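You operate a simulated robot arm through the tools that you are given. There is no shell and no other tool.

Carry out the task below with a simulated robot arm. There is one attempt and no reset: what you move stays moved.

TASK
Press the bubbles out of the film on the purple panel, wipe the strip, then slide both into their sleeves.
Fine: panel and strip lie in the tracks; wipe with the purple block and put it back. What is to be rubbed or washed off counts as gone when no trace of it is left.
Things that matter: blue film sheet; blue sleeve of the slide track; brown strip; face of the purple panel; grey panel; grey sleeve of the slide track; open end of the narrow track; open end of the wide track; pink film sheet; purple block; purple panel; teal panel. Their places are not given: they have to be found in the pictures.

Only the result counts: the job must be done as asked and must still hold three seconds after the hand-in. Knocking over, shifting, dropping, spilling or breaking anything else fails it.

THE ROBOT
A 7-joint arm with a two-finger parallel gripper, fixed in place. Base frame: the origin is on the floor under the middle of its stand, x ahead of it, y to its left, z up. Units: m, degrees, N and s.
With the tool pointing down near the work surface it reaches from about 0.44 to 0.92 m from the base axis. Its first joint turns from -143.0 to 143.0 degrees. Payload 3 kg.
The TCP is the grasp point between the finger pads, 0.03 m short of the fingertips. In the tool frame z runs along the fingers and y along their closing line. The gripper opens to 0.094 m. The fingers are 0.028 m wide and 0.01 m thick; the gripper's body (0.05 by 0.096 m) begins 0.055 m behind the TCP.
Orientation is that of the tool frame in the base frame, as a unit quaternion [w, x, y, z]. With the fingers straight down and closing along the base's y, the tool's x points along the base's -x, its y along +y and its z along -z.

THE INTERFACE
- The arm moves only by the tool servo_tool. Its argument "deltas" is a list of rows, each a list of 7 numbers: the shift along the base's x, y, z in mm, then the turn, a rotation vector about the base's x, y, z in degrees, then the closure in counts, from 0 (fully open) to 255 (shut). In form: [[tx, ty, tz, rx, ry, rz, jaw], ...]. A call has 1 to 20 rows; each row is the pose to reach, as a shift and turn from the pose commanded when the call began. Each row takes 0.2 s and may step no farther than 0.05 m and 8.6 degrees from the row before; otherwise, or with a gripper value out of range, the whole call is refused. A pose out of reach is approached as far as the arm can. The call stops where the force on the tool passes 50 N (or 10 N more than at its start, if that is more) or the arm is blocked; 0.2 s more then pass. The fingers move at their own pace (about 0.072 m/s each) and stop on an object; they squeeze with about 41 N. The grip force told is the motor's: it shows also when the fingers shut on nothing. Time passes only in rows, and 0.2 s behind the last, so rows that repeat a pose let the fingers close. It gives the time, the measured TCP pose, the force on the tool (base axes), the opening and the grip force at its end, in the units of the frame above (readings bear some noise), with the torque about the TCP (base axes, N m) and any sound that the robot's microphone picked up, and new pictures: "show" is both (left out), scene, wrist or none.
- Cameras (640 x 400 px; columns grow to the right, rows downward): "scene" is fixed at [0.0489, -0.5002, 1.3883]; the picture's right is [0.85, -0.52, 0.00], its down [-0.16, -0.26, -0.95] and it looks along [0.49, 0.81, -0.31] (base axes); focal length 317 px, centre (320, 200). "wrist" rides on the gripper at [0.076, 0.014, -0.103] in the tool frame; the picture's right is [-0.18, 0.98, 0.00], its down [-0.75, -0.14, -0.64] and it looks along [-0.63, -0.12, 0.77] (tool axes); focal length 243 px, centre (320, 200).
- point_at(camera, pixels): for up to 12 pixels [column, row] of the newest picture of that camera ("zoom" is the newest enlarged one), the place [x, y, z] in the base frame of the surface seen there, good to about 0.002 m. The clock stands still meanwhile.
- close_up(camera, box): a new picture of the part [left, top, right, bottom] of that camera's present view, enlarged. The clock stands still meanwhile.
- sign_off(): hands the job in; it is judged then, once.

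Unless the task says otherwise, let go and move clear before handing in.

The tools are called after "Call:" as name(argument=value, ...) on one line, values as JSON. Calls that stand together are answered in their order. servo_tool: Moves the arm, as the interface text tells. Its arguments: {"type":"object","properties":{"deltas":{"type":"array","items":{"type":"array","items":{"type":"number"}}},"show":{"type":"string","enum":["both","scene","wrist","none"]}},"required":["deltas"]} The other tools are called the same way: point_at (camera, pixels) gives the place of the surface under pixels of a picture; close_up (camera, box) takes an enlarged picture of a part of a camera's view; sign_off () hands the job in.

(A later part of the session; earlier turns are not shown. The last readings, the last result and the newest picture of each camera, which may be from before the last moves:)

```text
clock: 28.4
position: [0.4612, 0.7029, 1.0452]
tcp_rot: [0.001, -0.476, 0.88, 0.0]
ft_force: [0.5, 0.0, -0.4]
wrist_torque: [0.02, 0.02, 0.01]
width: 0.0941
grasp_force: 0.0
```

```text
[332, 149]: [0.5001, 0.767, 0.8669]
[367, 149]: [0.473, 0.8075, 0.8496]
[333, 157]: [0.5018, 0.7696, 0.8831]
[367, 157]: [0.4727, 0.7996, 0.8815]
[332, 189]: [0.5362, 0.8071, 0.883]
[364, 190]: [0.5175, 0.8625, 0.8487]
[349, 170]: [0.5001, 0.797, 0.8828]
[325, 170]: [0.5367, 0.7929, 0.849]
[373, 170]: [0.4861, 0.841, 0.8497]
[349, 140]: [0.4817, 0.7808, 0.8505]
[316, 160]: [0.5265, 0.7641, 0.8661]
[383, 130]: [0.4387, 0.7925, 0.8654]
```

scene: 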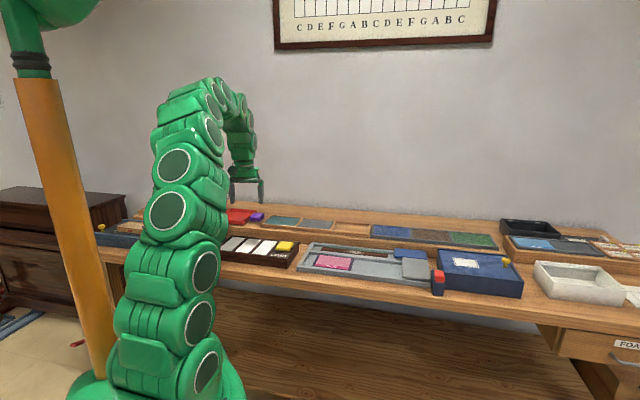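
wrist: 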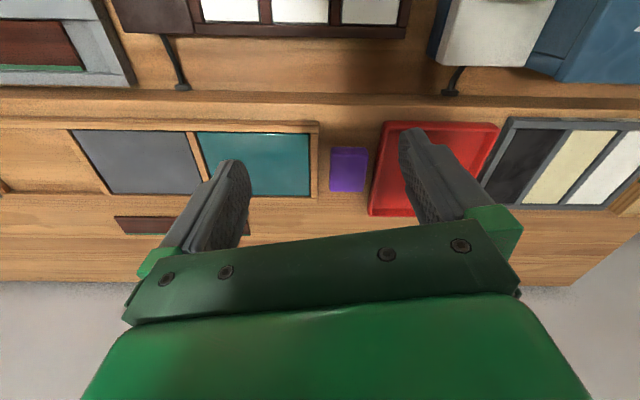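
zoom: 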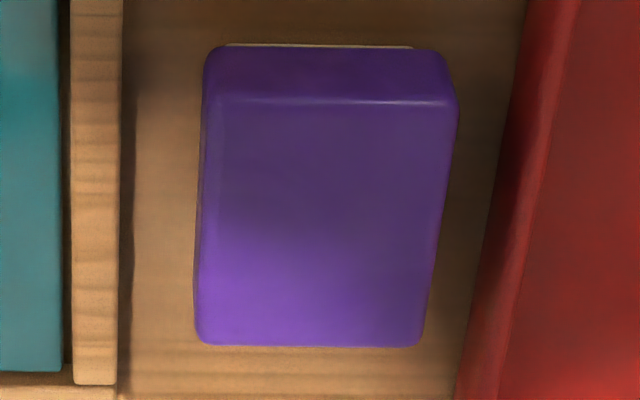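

The block is about 42 × 51 × 33 mm (top z 0.883, shelf z 0.850), with a thin cream pad visible at its bottom edge. I'll zoom in with the scene camera to see its base and surroundings.

Call:
close_up(camera="scene", box=[233, 200, 281, 230])

Call:
close_up(camera="wrist", box=[324, 142, 372, 172])

```text
13.33 times, centred on (257, 215) of scene
```

zoom: 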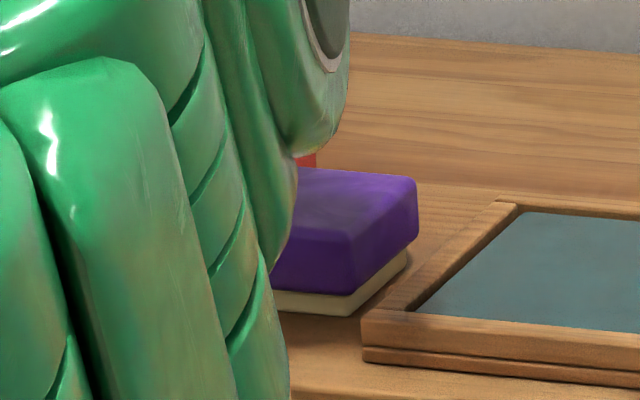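

```text
13.33 times, centred on (348, 157) of wrist
```

zoom: 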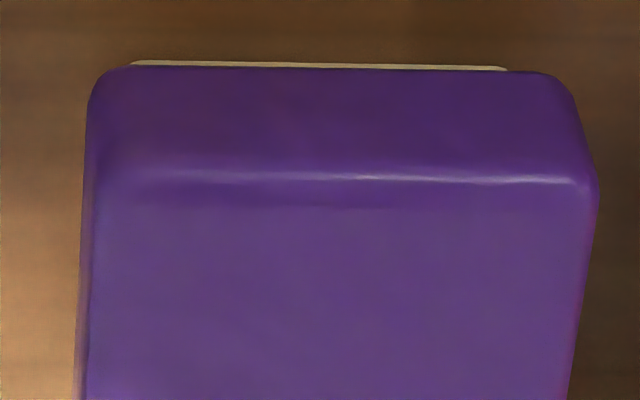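

The scene zoom shows a purple eraser-like block with a cream felt pad (~7 mm thick, slightly inset). It sits near the reach limit, so I'll align the closing line with the track axis (yaw -10°), pre-open to ~58 mm, then tilt outward 15°.

Call:
servo_tool(deltas=[[0, 0, 0, 0, 0, -5, 95], [0, 0, 0, 0, 0, -10.1, 95], [0, 0, 0, 0, 0, -10.1, 95]], show="none")

Call:
servo_tool(deltas=[[10, 24, -20, 3.6, -3.4, 0, 95], [20, 48, -40, 7.2, -6.8, 0, 95], [30, 72, -65, 10.9, -10.3, 0, 95], [39.8, 96.4, -85, 10.9, -10.3, 0, 95], [39.8, 96.4, -85, 10.9, -10.3, 0, 95]], show="both")

```text
clock: 29.2
position: [0.4596, 0.7009, 1.0461]
tcp_rot: [0.0, -0.395, 0.919, 0.0]
ft_force: [-0.4, 0.6, -0.4]
wrist_torque: [0.01, 0.0, 0.01]
width: 0.0591
grasp_force: 0.1
```

```text
clock: 30.4
position: [0.5009, 0.7963, 0.9629]
tcp_rot: [0.12, -0.392, 0.91, 0.053]
ft_force: [-0.3, 0.1, -1.7]
wrist_torque: [-0.02, -0.02, 0.02]
width: 0.0588
grasp_force: 0.0
```

scene: 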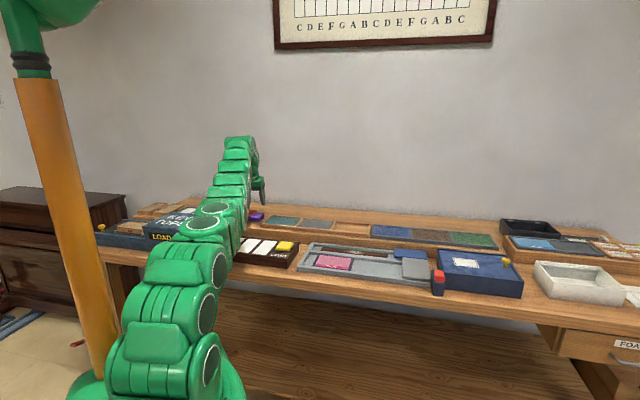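
wrist: 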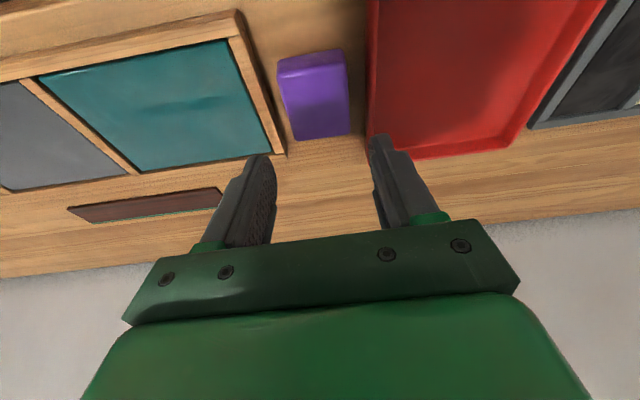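

The pre-grasp pose is reached. Block now at (280–350, 50–140); I'll re-measure it and the neighbours at this close range.

Call:
point_at(camera="wrist", pixels=[[283, 78], [343, 68], [297, 136], [347, 130], [315, 100], [280, 65], [262, 100], [358, 100], [370, 60], [372, 120], [280, 140], [250, 60]])

Call:
close_up(camera="wrist", box=[240, 35, 400, 135])

```text
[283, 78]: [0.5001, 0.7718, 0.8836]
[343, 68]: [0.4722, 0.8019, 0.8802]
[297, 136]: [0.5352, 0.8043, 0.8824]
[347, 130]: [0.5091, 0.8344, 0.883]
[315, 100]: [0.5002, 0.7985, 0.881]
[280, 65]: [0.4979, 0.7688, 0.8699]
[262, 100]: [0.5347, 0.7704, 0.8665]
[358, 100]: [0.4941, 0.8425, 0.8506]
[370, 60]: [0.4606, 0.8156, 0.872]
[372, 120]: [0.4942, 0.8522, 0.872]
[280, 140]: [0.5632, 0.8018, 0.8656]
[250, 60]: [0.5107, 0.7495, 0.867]
```

```text
4.00 times, centred on (320, 85) of wrist
```

zoom: 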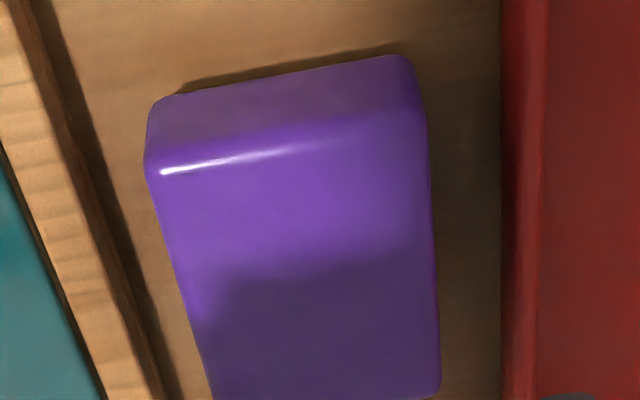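

Block corners show it is yawed about -4.5° relative to my closing line, with ~18 mm clearance to the red tray. I'll yaw -4.5°, narrow the opening to ~52 mm, and descend part way.

Call:
servo_tool(deltas=[[0, 2.8, 0, 0, 0, -4.5, 114], [0, 2.8, -20, 0, 0, -4.5, 114], [0, 2.8, -40, 0, 0, -4.5, 114], [0, 2.8, -40, 0, 0, -4.5, 114]], show="wrist")

Call:
close_up(camera="wrist", box=[200, 35, 440, 185])

```text
clock: 31.4
position: [0.4999, 0.8013, 0.9218]
tcp_rot: [0.122, -0.357, 0.925, 0.047]
ft_force: [0.1, -0.3, 0.3]
wrist_torque: [0.02, 0.05, 0.0]
width: 0.0519
grasp_force: 0.1
```

wrist: 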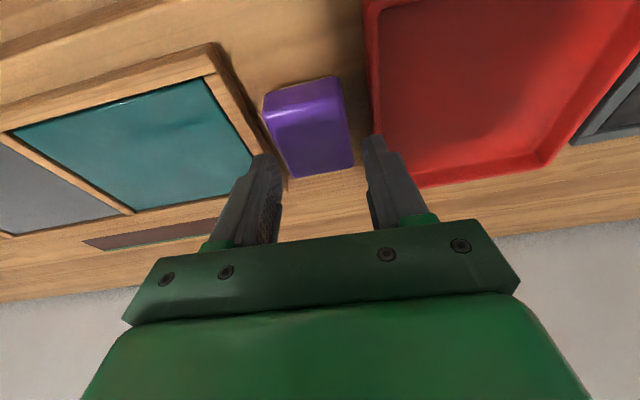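

```text
2.67 times, centred on (320, 110) of wrist
```

zoom: 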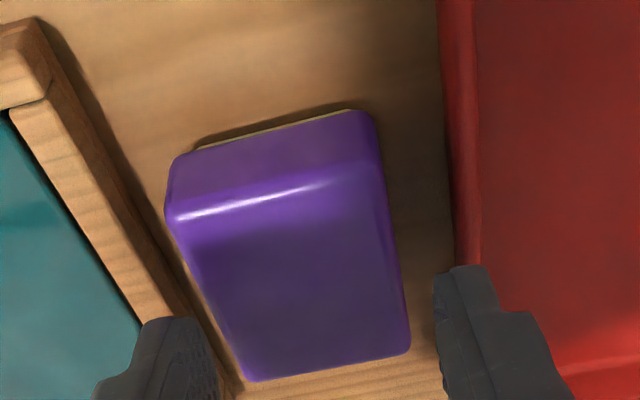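

Fingers straddle the block nicely (inner edges near zoom x 205 and 437, block 222–405). I'll nudge 1.5 mm toward the frame side, narrow slightly, and descend to grasp depth.

Call:
servo_tool(deltas=[[1.1, -1.0, -6, 0, 0, 0, 118], [1.1, -1.0, -13, 0, 0, 0, 118], [1.1, -1.0, -20, 0, 0, 0, 118], [1.1, -1.0, -27, 0, 0, 0, 118], [1.1, -1.0, -27, 0, 0, 0, 118]], show="wrist")

Call:
close_up(camera="wrist", box=[200, 75, 440, 225])

```text
clock: 32.1
position: [0.5022, 0.8024, 0.9149]
tcp_rot: [0.128, -0.355, 0.925, 0.05]
ft_force: [2.9, 0.5, 13.0]
wrist_torque: [-0.25, -0.26, 0.06]
width: 0.0511
grasp_force: 1.0
stopped in row 3: the force on the tool passed its limit at 60 N (the readings are from after the stop); the commanded pose is now the measured one
```

wrist: 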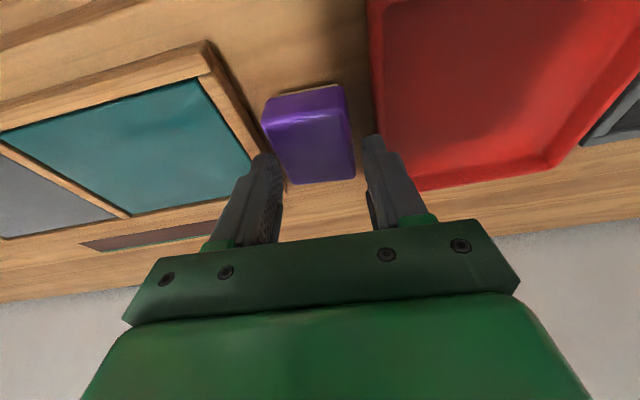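

```text
2.67 times, centred on (320, 150) of wrist
```

zoom: 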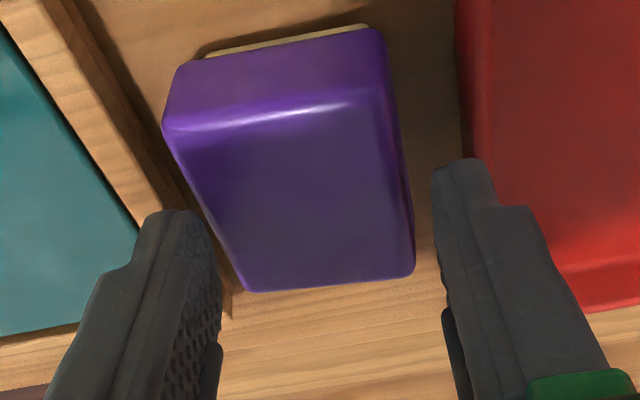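

The call stopped at 60 N: the torque says the left fingertip touched the block's top-left edge (zoom x≈207–210), and the right side has a ~6 mm gap. I'll rise, shift ~3.2 mm along +u and open to ~55 mm, then check.

Call:
servo_tool(deltas=[[0, 0, 8, 0, 0, 0, 106], [2.4, -2.2, 8, 0, 0, 0, 106], [2.4, -2.2, 6, 0, 0, 0, 106]], show="wrist")

Call:
close_up(camera="wrist", box=[200, 75, 440, 225])

```text
clock: 32.9
position: [0.5042, 0.8, 0.9185]
tcp_rot: [0.126, -0.356, 0.924, 0.05]
ft_force: [0.6, 0.7, 0.0]
wrist_torque: [-0.01, 0.0, 0.04]
width: 0.055
grasp_force: 0.1
```

wrist: 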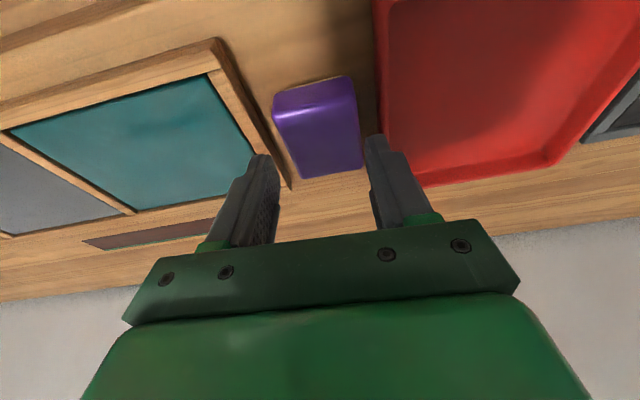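

```text
2.67 times, centred on (320, 150) of wrist
```

zoom: 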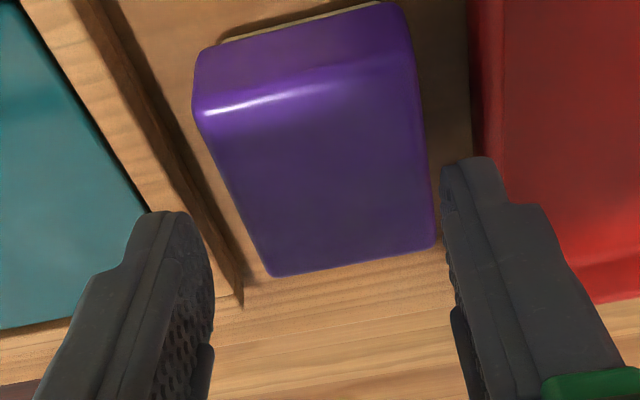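

Now fingertips clear the block on both sides (gaps ~32 px left, ~17 px right). I'll nudge back 1.5 mm to centre and descend.

Call:
servo_tool(deltas=[[-1.1, 1.0, 0, 0, 0, 0, 106], [-1.1, 1.0, -6, 0, 0, 0, 106], [-1.1, 1.0, -12, 0, 0, 0, 106], [-1.1, 1.0, -18, 0, 0, 0, 106], [-1.1, 1.0, -23.5, 0, 0, 0, 106], [-1.1, 1.0, -23.5, 0, 0, 0, 106]], show="wrist")

Call:
close_up(camera="wrist", box=[200, 75, 440, 225])

```text
clock: 34.3
position: [0.5028, 0.8027, 0.8948]
tcp_rot: [0.126, -0.355, 0.925, 0.05]
ft_force: [0.3, -0.3, 0.0]
wrist_torque: [0.01, -0.02, 0.02]
width: 0.0546
grasp_force: 0.0
```

wrist: 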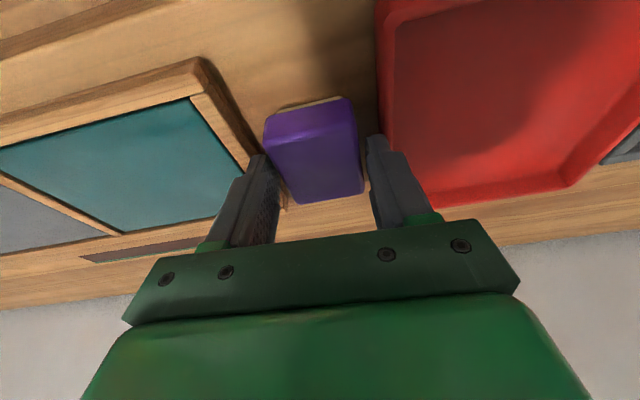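

```text
2.67 times, centred on (320, 150) of wrist
```

zoom: 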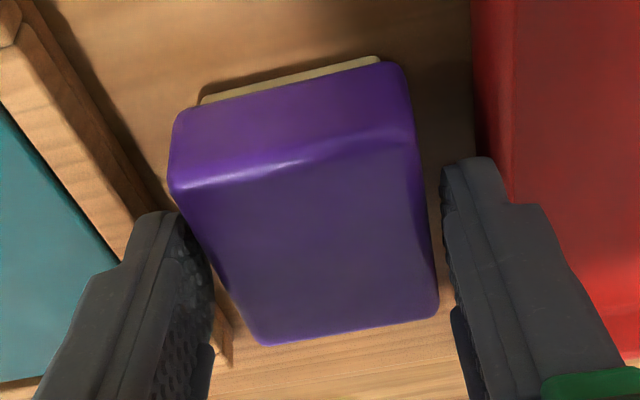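

Fingers straddle the block at grasp depth with no force. I'll close the gripper.

Call:
servo_tool(deltas=[[0, 0, 0, 0, 0, 0, 140], [0, 0, 0, 0, 0, 0, 255], [0, 0, 0, 0, 0, 0, 255], [0, 0, 0, 0, 0, 0, 255]], show="wrist")

Call:
close_up(camera="wrist", box=[200, 75, 440, 225])

```text
clock: 35.3
position: [0.503, 0.8033, 0.8956]
tcp_rot: [0.127, -0.355, 0.925, 0.05]
ft_force: [0.0, -0.5, -0.2]
wrist_torque: [-0.03, 0.01, 0.0]
width: 0.0469
grasp_force: 40.6
```

wrist: 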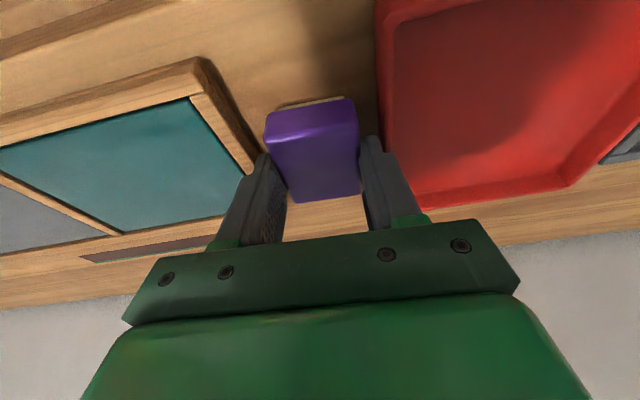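

```text
2.67 times, centred on (320, 150) of wrist
```

zoom: 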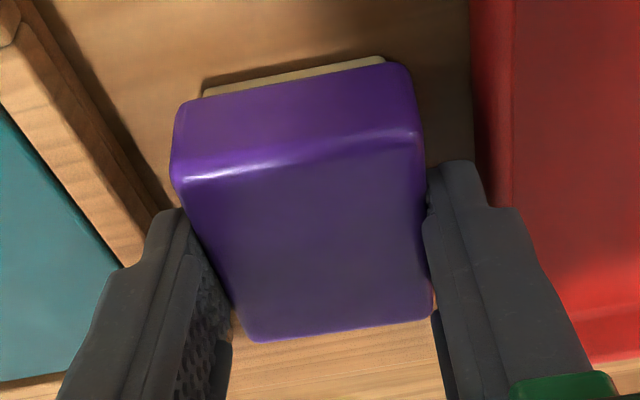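

The block is held (width 46.9 mm, 41 N). I'll lift it straight up 70 mm and check.

Call:
servo_tool(deltas=[[0, 0, 10, 0, 0, 0, 255], [0, 0, 25, 0, 0, 0, 255], [0, 0, 45, 0, 0, 0, 255], [0, 0, 70, 0, 0, 0, 255], [0, 0, 70, 0, 0, 0, 255]], show="both")

Call:
close_up(camera="wrist", box=[200, 75, 440, 225])

Call:
close_up(camera="scene", box=[225, 180, 305, 230])

```text
clock: 36.5
position: [0.501, 0.7993, 0.9652]
tcp_rot: [0.128, -0.355, 0.925, 0.05]
ft_force: [-0.1, 0.1, -0.5]
wrist_torque: [0.01, 0.02, -0.02]
width: 0.0468
grasp_force: 41.1
out of reach, approached as far as the arm can: row 4
```

scene: 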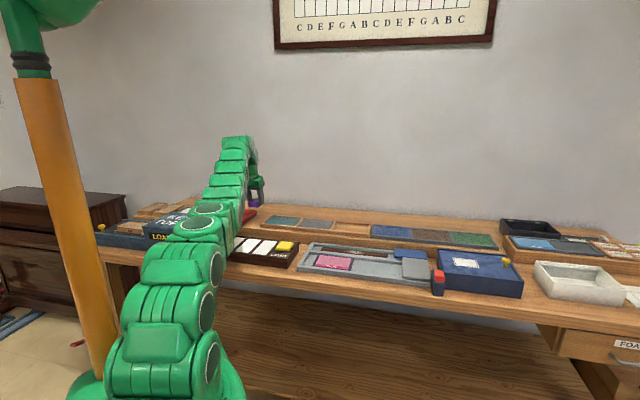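
wrist: 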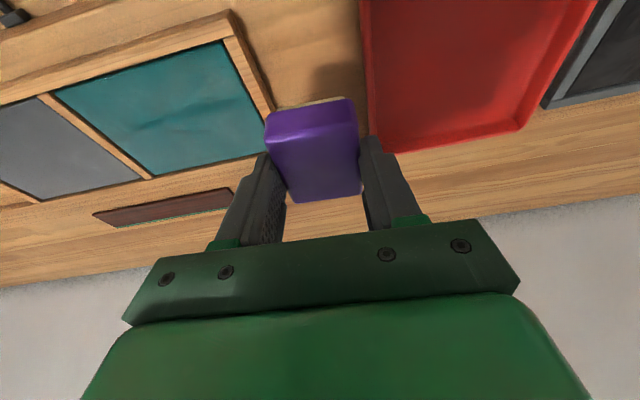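

```text
2.67 times, centred on (320, 150) of wrist
```

zoom: 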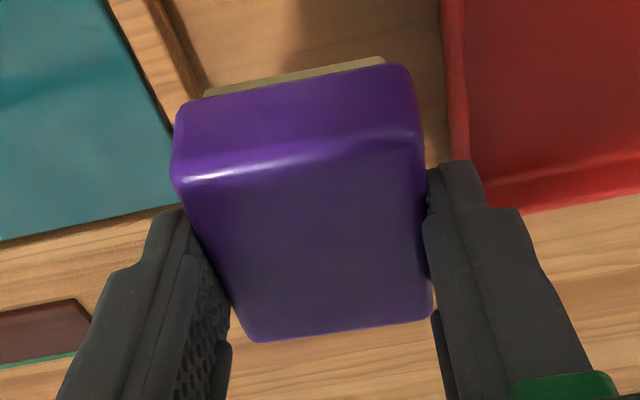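

```text
8.00 times, centred on (265, 205) of scene
```

zoom: 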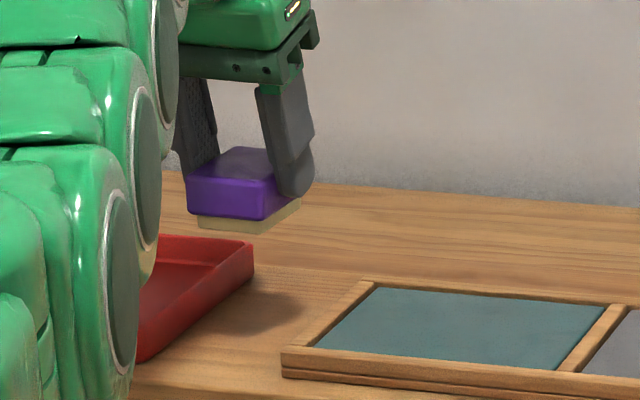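

The block is held level with its felt pad down. I'll carry it over the narrow track, yawing -85.5° so its 47 mm side fits across the channel.

Call:
servo_tool(deltas=[[15, -38, 0, 0, 0, -7, 255], [36, -72, 0, 0, 0, -14, 255], [57, -107, 0, 0, 0, -21, 255], [78, -142, 0, 0, 0, -28, 255], [99, -177, 0, 0, 0, -35, 255], [120, -212, 0, 0, 0, -42, 255], [141, -247, 0, 0, 0, -49, 255], [162, -282, 0, 0, 0, -56, 255], [183, -317, 0, 0, 0, -63, 255], [204, -352, 0, 0, 0, -70, 255], [225, -387, 0, 0, 0, -78, 255], [246, -418, 0, 0, 0, -85.5, 255], [246, -418, 0, 0, 0, -85.5, 255]], show="both")

Call:
close_up(camera="wrist", box=[200, 0, 440, 150])

```text
clock: 39.3
position: [0.7503, 0.3827, 0.9652]
tcp_rot: [0.127, 0.367, 0.92, -0.051]
ft_force: [-0.5, 0.2, 0.3]
wrist_torque: [0.03, 0.01, -0.01]
width: 0.0469
grasp_force: 40.9
```

scene: 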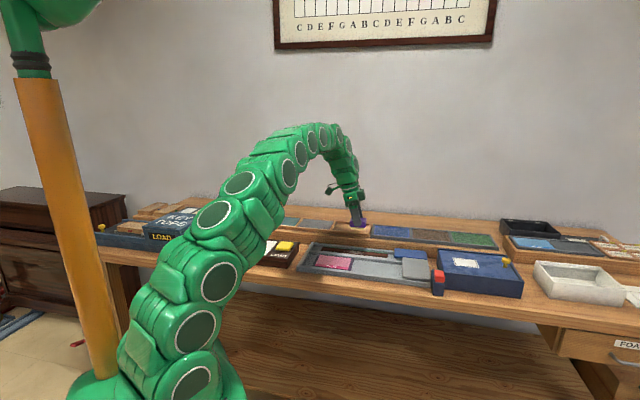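
wrist: 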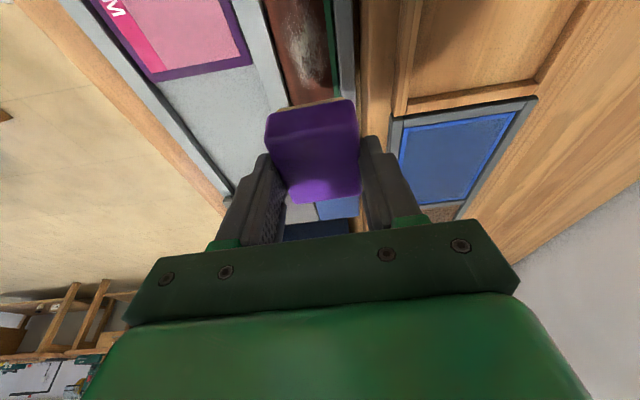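

```text
2.67 times, centred on (320, 75) of wrist
```

zoom: 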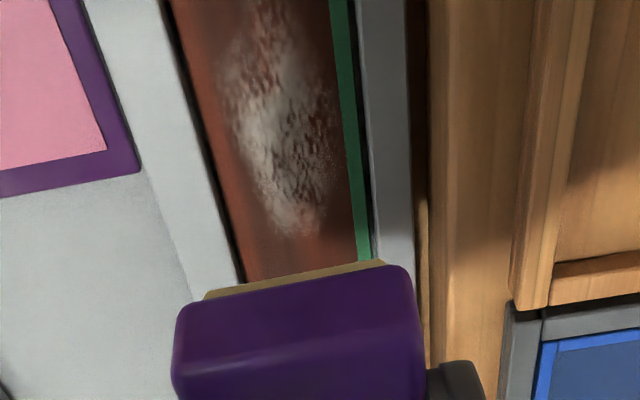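

The stain is now clearly seen at zoom (220–340, 20–235). I'll measure stain, strip edges, rails and the step behind the track.

Call:
point_at(camera="zoom", pixels=[[225, 70], [300, 232], [335, 130], [245, 130], [270, 20], [200, 100], [345, 100], [352, 100], [190, 100], [375, 100], [420, 150], [470, 150]])

Call:
point_at(camera="wrist", pixels=[[290, 10], [320, 10], [305, 85], [317, 40], [350, 100], [352, 60], [365, 60], [380, 60], [262, 60], [284, 60], [326, 60], [336, 60]])

```text
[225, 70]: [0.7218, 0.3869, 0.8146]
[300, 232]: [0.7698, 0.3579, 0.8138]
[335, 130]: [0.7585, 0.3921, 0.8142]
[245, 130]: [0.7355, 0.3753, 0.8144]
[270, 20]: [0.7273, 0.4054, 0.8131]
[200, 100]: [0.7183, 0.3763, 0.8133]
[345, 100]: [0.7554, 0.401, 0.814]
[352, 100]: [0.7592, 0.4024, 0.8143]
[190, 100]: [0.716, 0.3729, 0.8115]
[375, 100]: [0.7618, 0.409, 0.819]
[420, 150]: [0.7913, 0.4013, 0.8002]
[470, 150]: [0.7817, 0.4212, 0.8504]
```

```text
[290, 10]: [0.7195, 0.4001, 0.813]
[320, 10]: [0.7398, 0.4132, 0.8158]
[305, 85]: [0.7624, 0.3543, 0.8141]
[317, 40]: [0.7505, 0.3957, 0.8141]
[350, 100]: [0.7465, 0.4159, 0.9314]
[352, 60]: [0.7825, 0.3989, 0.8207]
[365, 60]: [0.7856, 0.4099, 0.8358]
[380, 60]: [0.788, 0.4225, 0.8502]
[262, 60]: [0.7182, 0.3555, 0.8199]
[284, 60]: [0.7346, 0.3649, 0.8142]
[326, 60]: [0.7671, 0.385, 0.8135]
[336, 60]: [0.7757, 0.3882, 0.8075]
```

Stain spans u≈0.245–0.315, v≈0.777–0.806; the channel is v 0.764–0.816. I'll measure the held block's own position relative to the TCP.

Call:
point_at(camera="wrist", pixels=[[271, 143], [354, 131], [292, 199], [357, 191], [315, 165], [268, 118], [352, 104], [278, 109], [343, 99], [310, 104], [270, 135], [355, 120]])

Call:
close_up(camera="wrist", box=[240, 80, 400, 180])

Call:
close_up(camera="scene", box=[320, 190, 400, 240])

```text
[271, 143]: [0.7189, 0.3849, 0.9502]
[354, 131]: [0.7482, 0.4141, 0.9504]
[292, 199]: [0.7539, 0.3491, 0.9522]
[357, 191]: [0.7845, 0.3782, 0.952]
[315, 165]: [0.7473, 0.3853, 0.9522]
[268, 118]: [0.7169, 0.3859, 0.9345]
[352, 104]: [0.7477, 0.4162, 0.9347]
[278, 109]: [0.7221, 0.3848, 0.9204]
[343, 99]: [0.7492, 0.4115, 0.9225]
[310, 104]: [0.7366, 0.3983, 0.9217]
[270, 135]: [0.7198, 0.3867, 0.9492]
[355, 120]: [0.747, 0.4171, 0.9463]
```

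```text
4.00 times, centred on (320, 130) of wrist
```

zoom: 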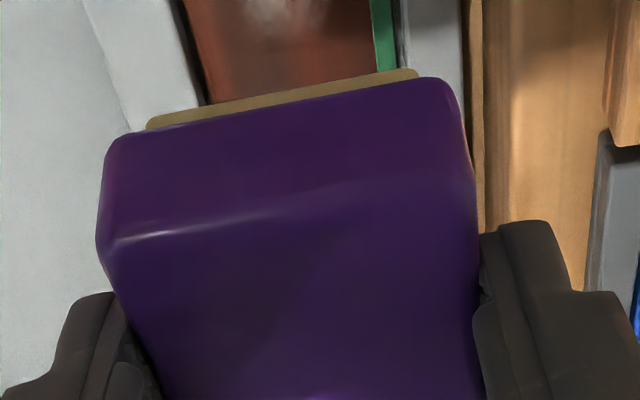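

```text
8.00 times, centred on (360, 215) of scene
```

zoom: 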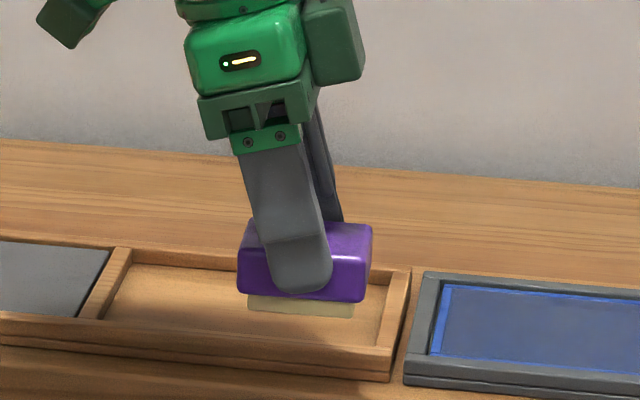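

The held block is centred on the TCP (u 0.285, v 0.793) with a ~2° yaw error, pad bottom ≈45.5 mm below TCP. I'll correct yaw and lower to just above the strip.

Call:
servo_tool(deltas=[[-4.5, 0.3, -30, 0, 0, 1.8, 255], [-4.5, 0.3, -65, 0, 0, 1.8, 255], [-4.5, 0.3, -90, 0, 0, 1.8, 255], [-4.5, 0.3, -97, 0, 0, 1.8, 255], [-4.5, 0.3, -97, 0, 0, 1.8, 255]], show="both")

Call:
close_up(camera="wrist", box=[200, 40, 440, 190])

Call:
close_up(camera="scene", box=[320, 220, 400, 270])

```text
clock: 40.5
position: [0.745, 0.3843, 0.8697]
tcp_rot: [0.128, 0.352, 0.926, -0.048]
ft_force: [0.2, 0.3, -0.1]
wrist_torque: [-0.01, -0.04, -0.01]
width: 0.0469
grasp_force: 40.9
```

scene: 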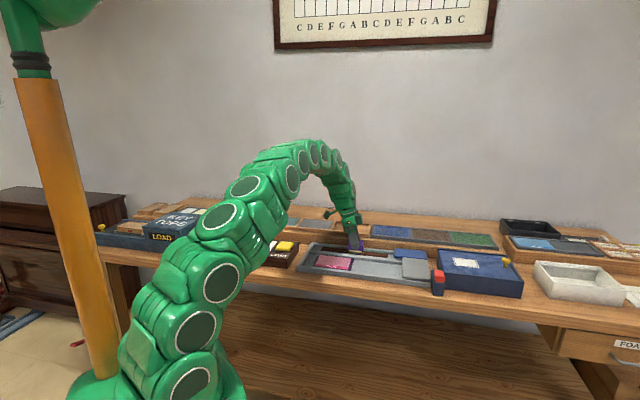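
wrist: 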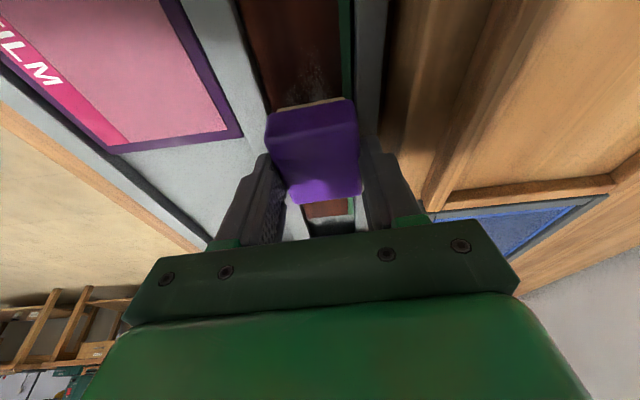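

```text
2.67 times, centred on (320, 115) of wrist
```

zoom: 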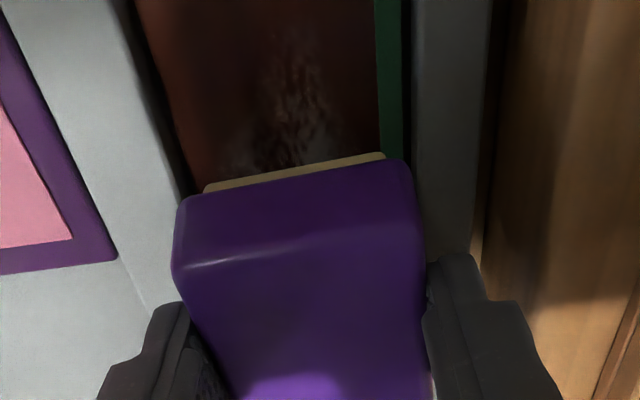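

```text
8.00 times, centred on (360, 245) of scene
```

zoom: 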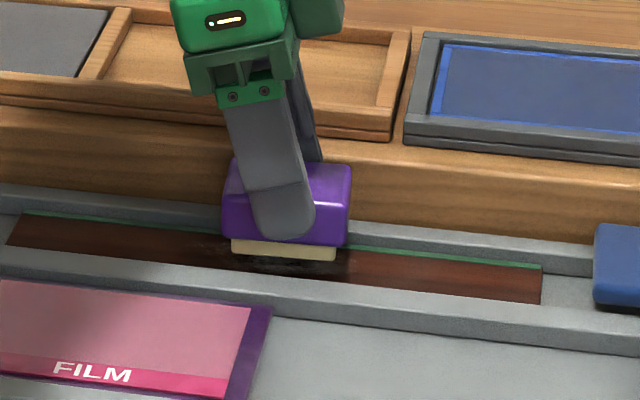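

The pad hovers ~10 mm above the strip, lined up with the channel. I'll lower until contact.

Call:
servo_tool(deltas=[[-0.7, -0.7, -5, 0, 0, 0, 255], [-0.7, -0.7, -8, 0, 0, 0, 255], [-0.7, -0.7, -9.5, 0, 0, 0, 255], [-0.7, -0.7, -9.5, 0, 0, 0, 255]], show="none")

```text
clock: 41.5
position: [0.7436, 0.382, 0.8603]
tcp_rot: [0.128, 0.352, 0.926, -0.048]
ft_force: [0.9, 0.7, -0.4]
wrist_torque: [-0.01, 0.01, 0.01]
width: 0.0468
grasp_force: 40.7
```

Call:
servo_tool(deltas=[[0, 0, -1, 0, 0, 0, 255], [0, 0, -1.5, 0, 0, 0, 255], [0, 0, -1.5, 0, 0, 0, 255]], show="none")

```text
clock: 42.3
position: [0.7448, 0.3827, 0.8594]
tcp_rot: [0.128, 0.352, 0.926, -0.048]
ft_force: [-1.8, 0.2, 21.7]
wrist_torque: [-0.09, 0.12, -0.04]
width: 0.0469
grasp_force: 41.0
```

Contact at about 22 N. I'll ease slightly and stroke along the strip, first toward -u then back.

Call:
servo_tool(deltas=[[-5.8, 5.5, 0.3, 0, 0, 0, 255], [-11.6, 11, 0.3, 0, 0, 0, 255], [-17.5, 16.5, 0.3, 0, 0, 0, 255], [-23.3, 22, 0.3, 0, 0, 0, 255], [-29.1, 27.4, 0.3, 0, 0, 0, 255]], show="wrist")

Call:
close_up(camera="scene", box=[290, 235, 402, 305])

```text
clock: 43.5
position: [0.7137, 0.4094, 0.8591]
tcp_rot: [0.128, 0.352, 0.926, -0.047]
ft_force: [6.4, -8.9, 35.4]
wrist_torque: [-0.4, -0.35, -0.03]
width: 0.0468
grasp_force: 41.0
```

wrist: 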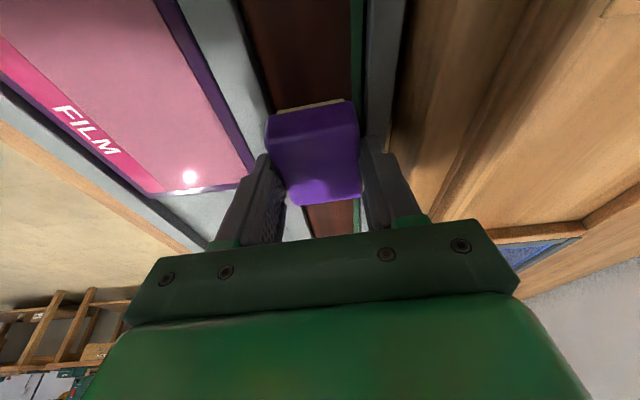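

```text
5.71 times, centred on (346, 270) of scene
```

zoom: 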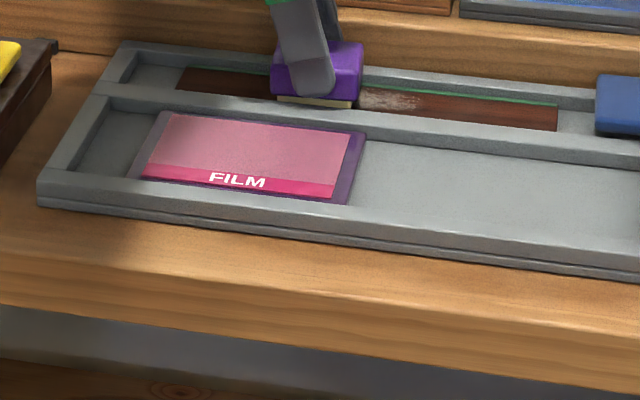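

The strip stays put and the wiped part is clean; a whitish remnant lies right of the block at zoom (390,100). I'll stroke back +u past the stain's far end with a little less force.

Call:
servo_tool(deltas=[[5.8, -5.5, 1.0, 0, 0, 0, 255], [13, -12.3, 1.0, 0, 0, 0, 255], [20.3, -19.2, 1.0, 0, 0, 0, 255], [27.6, -26, 1.0, 0, 0, 0, 255], [34.9, -32.9, 1.0, 0, 0, 0, 255], [42.2, -39.7, 1.0, 0, 0, 0, 255], [49.5, -46.6, 1.0, 0, 0, 0, 255], [56.8, -53.5, 1.0, 0, 0, 0, 255], [62, -58.5, 1.0, 0, 0, 0, 255]], show="wrist")

Call:
close_up(camera="scene", box=[290, 235, 402, 305])

Call:
close_up(camera="wrist", box=[220, 0, 412, 120])

```text
clock: 45.5
position: [0.7764, 0.35, 0.858]
tcp_rot: [0.127, 0.353, 0.926, -0.047]
ft_force: [0.4, 0.5, -0.6]
wrist_torque: [-0.05, 0.02, -0.02]
width: 0.0467
grasp_force: 41.8
```

wrist: 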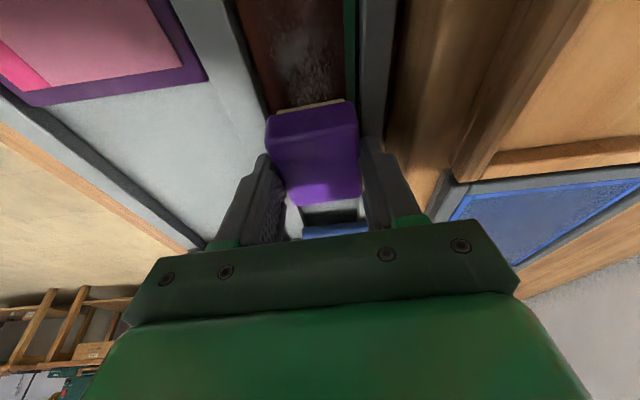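

```text
5.71 times, centred on (346, 270) of scene
```

zoom: 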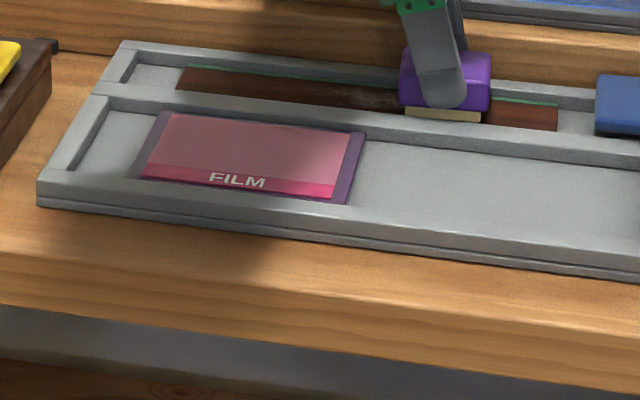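

```text
3.33 times, centred on (316, 60) of wrist
```

zoom: 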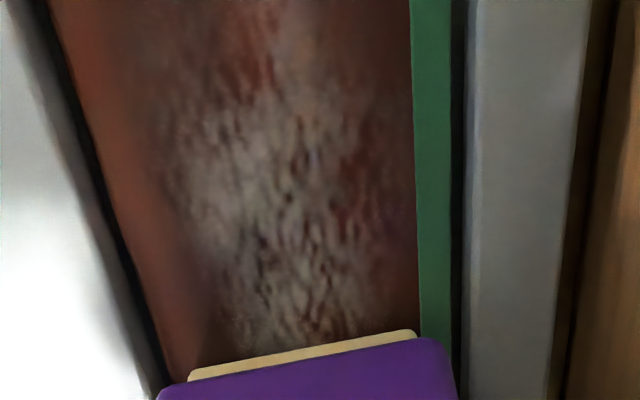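

The force fell to zero during that stroke, so the pad lost contact; the stain at zoom (270,200) is still there. I'll press down again and stroke in shorter calls watching the force.

Call:
servo_tool(deltas=[[0, 0, -0.7, 0, 0, 0, 255], [0, 0, -1.1, 0, 0, 0, 255], [0, 0, -1.1, 0, 0, 0, 255]], show="none")

```text
clock: 46.3
position: [0.7761, 0.3509, 0.8585]
tcp_rot: [0.128, 0.353, 0.926, -0.048]
ft_force: [-0.1, 0.3, -1.1]
wrist_torque: [-0.01, 0.01, 0.01]
width: 0.0468
grasp_force: 41.3
```

Call:
servo_tool(deltas=[[0, 0, -0.6, 0, 0, 0, 255], [0, 0, -1.0, 0, 0, 0, 255], [0, 0, -1.0, 0, 0, 0, 255]], show="none")

```text
clock: 47.1
position: [0.7782, 0.3511, 0.8579]
tcp_rot: [0.129, 0.353, 0.926, -0.047]
ft_force: [2.2, -2.7, 10.8]
wrist_torque: [-0.13, -0.02, -0.01]
width: 0.0471
grasp_force: 40.9
```

Contact again at 11 N here; the commanded height for a steady force evidently changes by ~0.29 mm per 10 mm. I'll stroke -u following that slope.

Call:
servo_tool(deltas=[[0, 0, -0.4, 0, 0, 0, 255], [-7.3, 6.9, -0.1, 0, 0, 0, 255], [-14.6, 13.7, 0.2, 0, 0, 0, 255], [-21.8, 20.6, 0.45, 0, 0, 0, 255], [-29.1, 27.4, 0.7, 0, 0, 0, 255]], show="none")

```text
clock: 48.3
position: [0.745, 0.3768, 0.8586]
tcp_rot: [0.128, 0.352, 0.926, -0.047]
ft_force: [4.2, -2.8, 15.7]
wrist_torque: [-0.16, -0.2, 0.03]
width: 0.0468
grasp_force: 41.2
```

Force 16 N at mid-stroke. I'll continue -u with the same slope.

Call:
servo_tool(deltas=[[-7.3, 6.9, 0.15, 0, 0, 0, 255], [-14.6, 13.7, 0.35, 0, 0, 0, 255], [-21.8, 20.6, 0.6, 0, 0, 0, 255], [-29.1, 27.4, 0.8, 0, 0, 0, 255], [-36.4, 34.3, 1.0, 0, 0, 0, 255]], show="wrist")

Call:
close_up(camera="scene", box=[305, 235, 385, 285])

```text
clock: 49.5
position: [0.7112, 0.4137, 0.8575]
tcp_rot: [0.128, 0.352, 0.926, -0.048]
ft_force: [5.9, -5.2, 25.6]
wrist_torque: [-0.29, -0.29, -0.01]
width: 0.047
grasp_force: 40.5
```

wrist: 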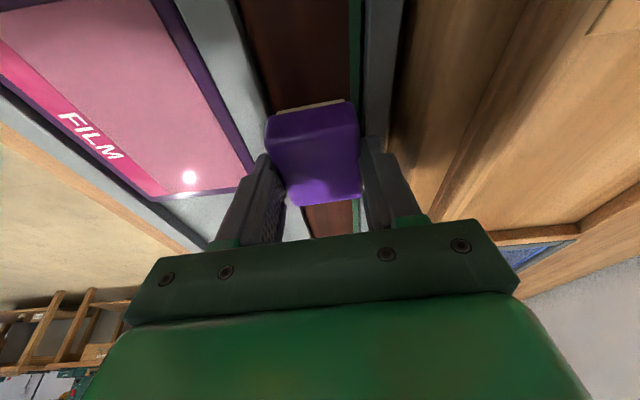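

```text
8.00 times, centred on (345, 260) of scene
```

zoom: 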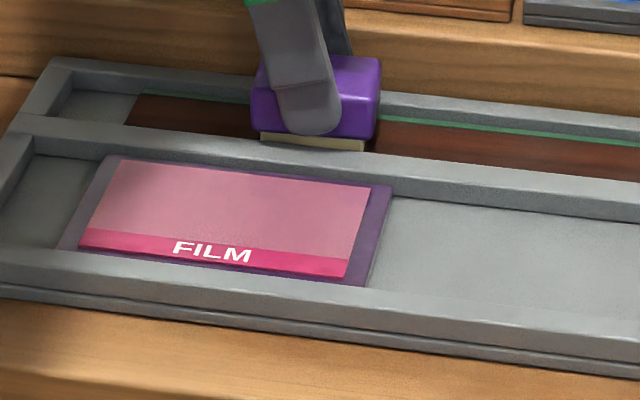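

The strip right of the block looks clean now. I'll lift and inspect the whole strip.

Call:
servo_tool(deltas=[[0, 0, 20, 0, 0, 0, 255], [0, 0, 55, 0, 0, 0, 255], [15, -14, 90, 0, 0, 0, 255], [40, -38, 110, 0, 0, 0, 255], [40, -38, 110, 0, 0, 0, 255]], show="both")

Call:
close_up(camera="wrist", box=[220, 0, 412, 120])

Call:
close_up(camera="scene", box=[305, 235, 401, 295])

```text
clock: 50.7
position: [0.7543, 0.3767, 0.9659]
tcp_rot: [0.128, 0.352, 0.926, -0.049]
ft_force: [0.1, 0.1, -0.1]
wrist_torque: [0.02, -0.02, 0.01]
width: 0.047
grasp_force: 41.2
```

scene: 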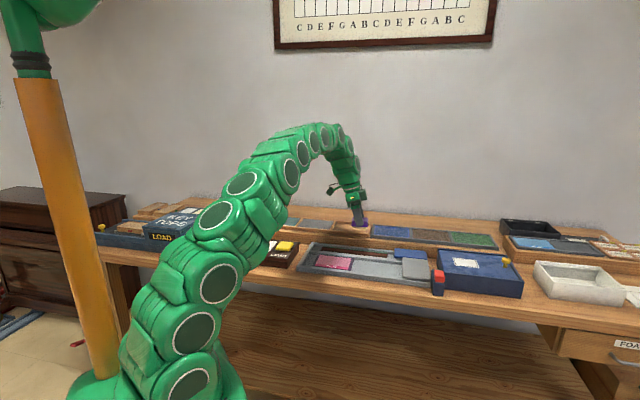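
wrist: 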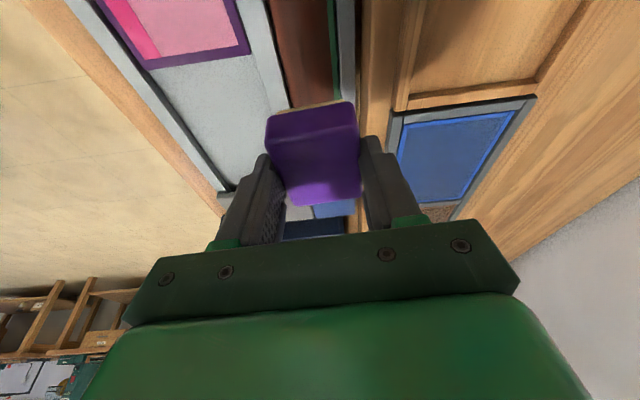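

```text
3.33 times, centred on (316, 60) of wrist
```

zoom: 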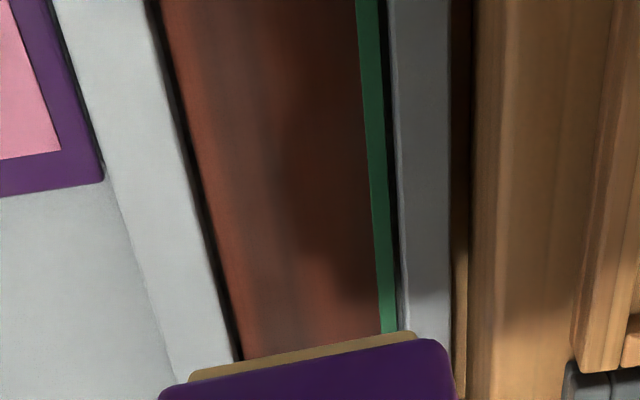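

```text
6.67 times, centred on (353, 265) of scene
```

zoom: 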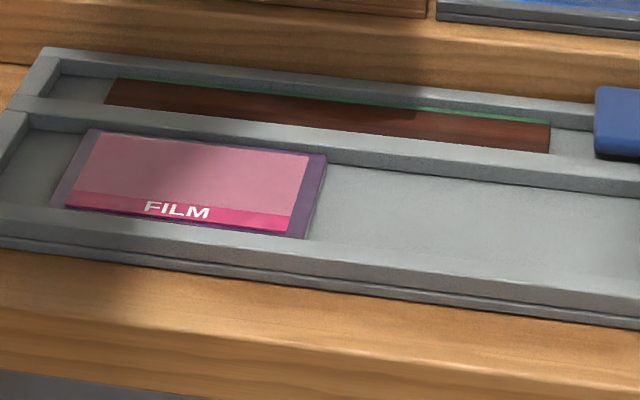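

The strip looks uniformly brown, but the arm's shadow lies over it. I'll shift the arm along to get an unshadowed close look for faint traces.

Call:
servo_tool(deltas=[[20, -19, 20, 0, 0, 0, 255], [40, -38, 40, 0, 0, 0, 255], [60, -57, 50, 0, 0, 0, 255], [60, -57, 50, 0, 0, 0, 255]], show="wrist")

Call:
close_up(camera="wrist", box=[250, 0, 378, 80])

Call:
close_up(camera="scene", box=[315, 238, 387, 283])

```text
clock: 51.7
position: [0.8128, 0.3194, 1.0198]
tcp_rot: [0.128, 0.352, 0.926, -0.049]
ft_force: [-0.2, -0.7, -1.1]
wrist_torque: [0.02, 0.0, 0.01]
width: 0.0469
grasp_force: 41.1
```

wrist: 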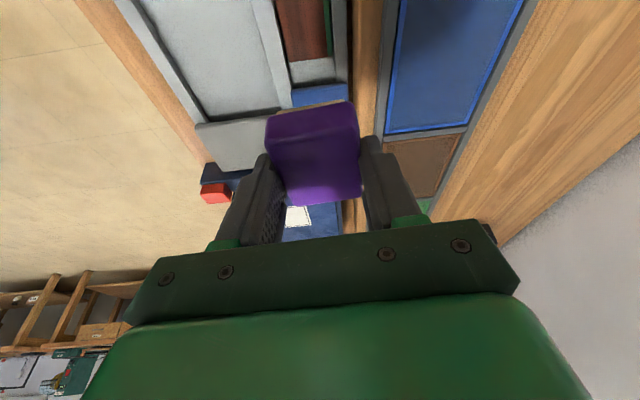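

```text
5.00 times, centred on (314, 40) of wrist
```

zoom: 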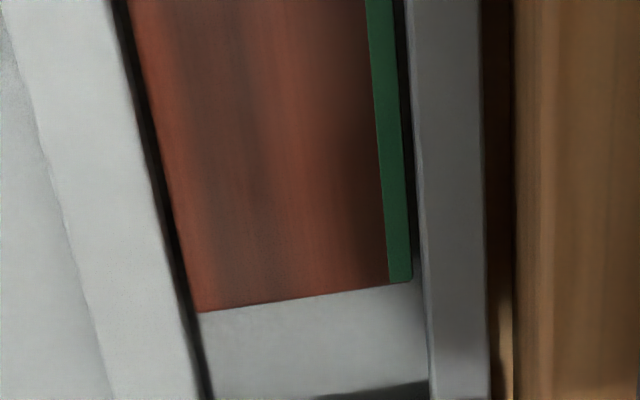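

```text
8.89 times, centred on (351, 260) of scene
```

zoom: 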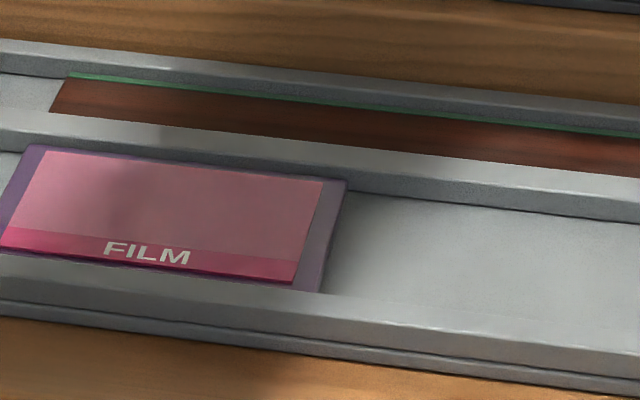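

It looks clean, but to leave no faint trace I'll make one more wiping pass. First back down to contact at the far end of the stain.

Call:
servo_tool(deltas=[[-17, 17, -40, 0, 0, 0, 255], [-34.5, 33.3, -80, 0, 0, 0, 255], [-34.5, 33.3, -120, 0, 0, 0, 255], [-34.5, 33.3, -150, 0, 0, 0, 255], [-34.5, 33.3, -159, 0, 0, 0, 255], [-34.5, 33.3, -161.7, 0, 0, 0, 255], [-34.5, 33.3, -161.7, 0, 0, 0, 255]], show="wrist")

```text
clock: 53.3
position: [0.7778, 0.351, 0.8588]
tcp_rot: [0.128, 0.352, 0.926, -0.048]
ft_force: [-0.4, 0.0, 0.0]
wrist_torque: [-0.01, -0.02, 0.01]
width: 0.0466
grasp_force: 41.2
```

wrist: 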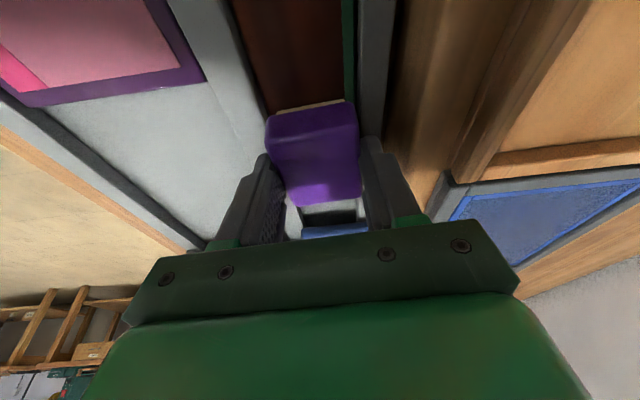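

No contact yet. I'll lower ~1 mm and stroke -u with the slope compensation.

Call:
servo_tool(deltas=[[0, 0, -0.8, 0, 0, 0, 255], [0, 0, -1.3, 0, 0, 0, 255], [0, 0, -1.3, 0, 0, 0, 255]], show="none")

```text
clock: 54.1
position: [0.7777, 0.3512, 0.858]
tcp_rot: [0.128, 0.352, 0.926, -0.047]
ft_force: [0.1, -5.2, 26.4]
wrist_torque: [-0.26, 0.11, 0.02]
width: 0.0471
grasp_force: 41.0
```

Call:
servo_tool(deltas=[[-7.3, 6.9, 0.3, 0, 0, 0, 255], [-14.6, 13.7, 0.6, 0, 0, 0, 255], [-21.8, 20.6, 0.85, 0, 0, 0, 255], [-29.1, 27.4, 1.1, 0, 0, 0, 255], [-36.4, 34.3, 1.3, 0, 0, 0, 255]], show="none")

```text
clock: 55.3
position: [0.741, 0.3856, 0.8577]
tcp_rot: [0.129, 0.353, 0.925, -0.047]
ft_force: [3.0, -3.1, 15.4]
wrist_torque: [-0.14, -0.17, 0.0]
width: 0.0469
grasp_force: 41.2
```

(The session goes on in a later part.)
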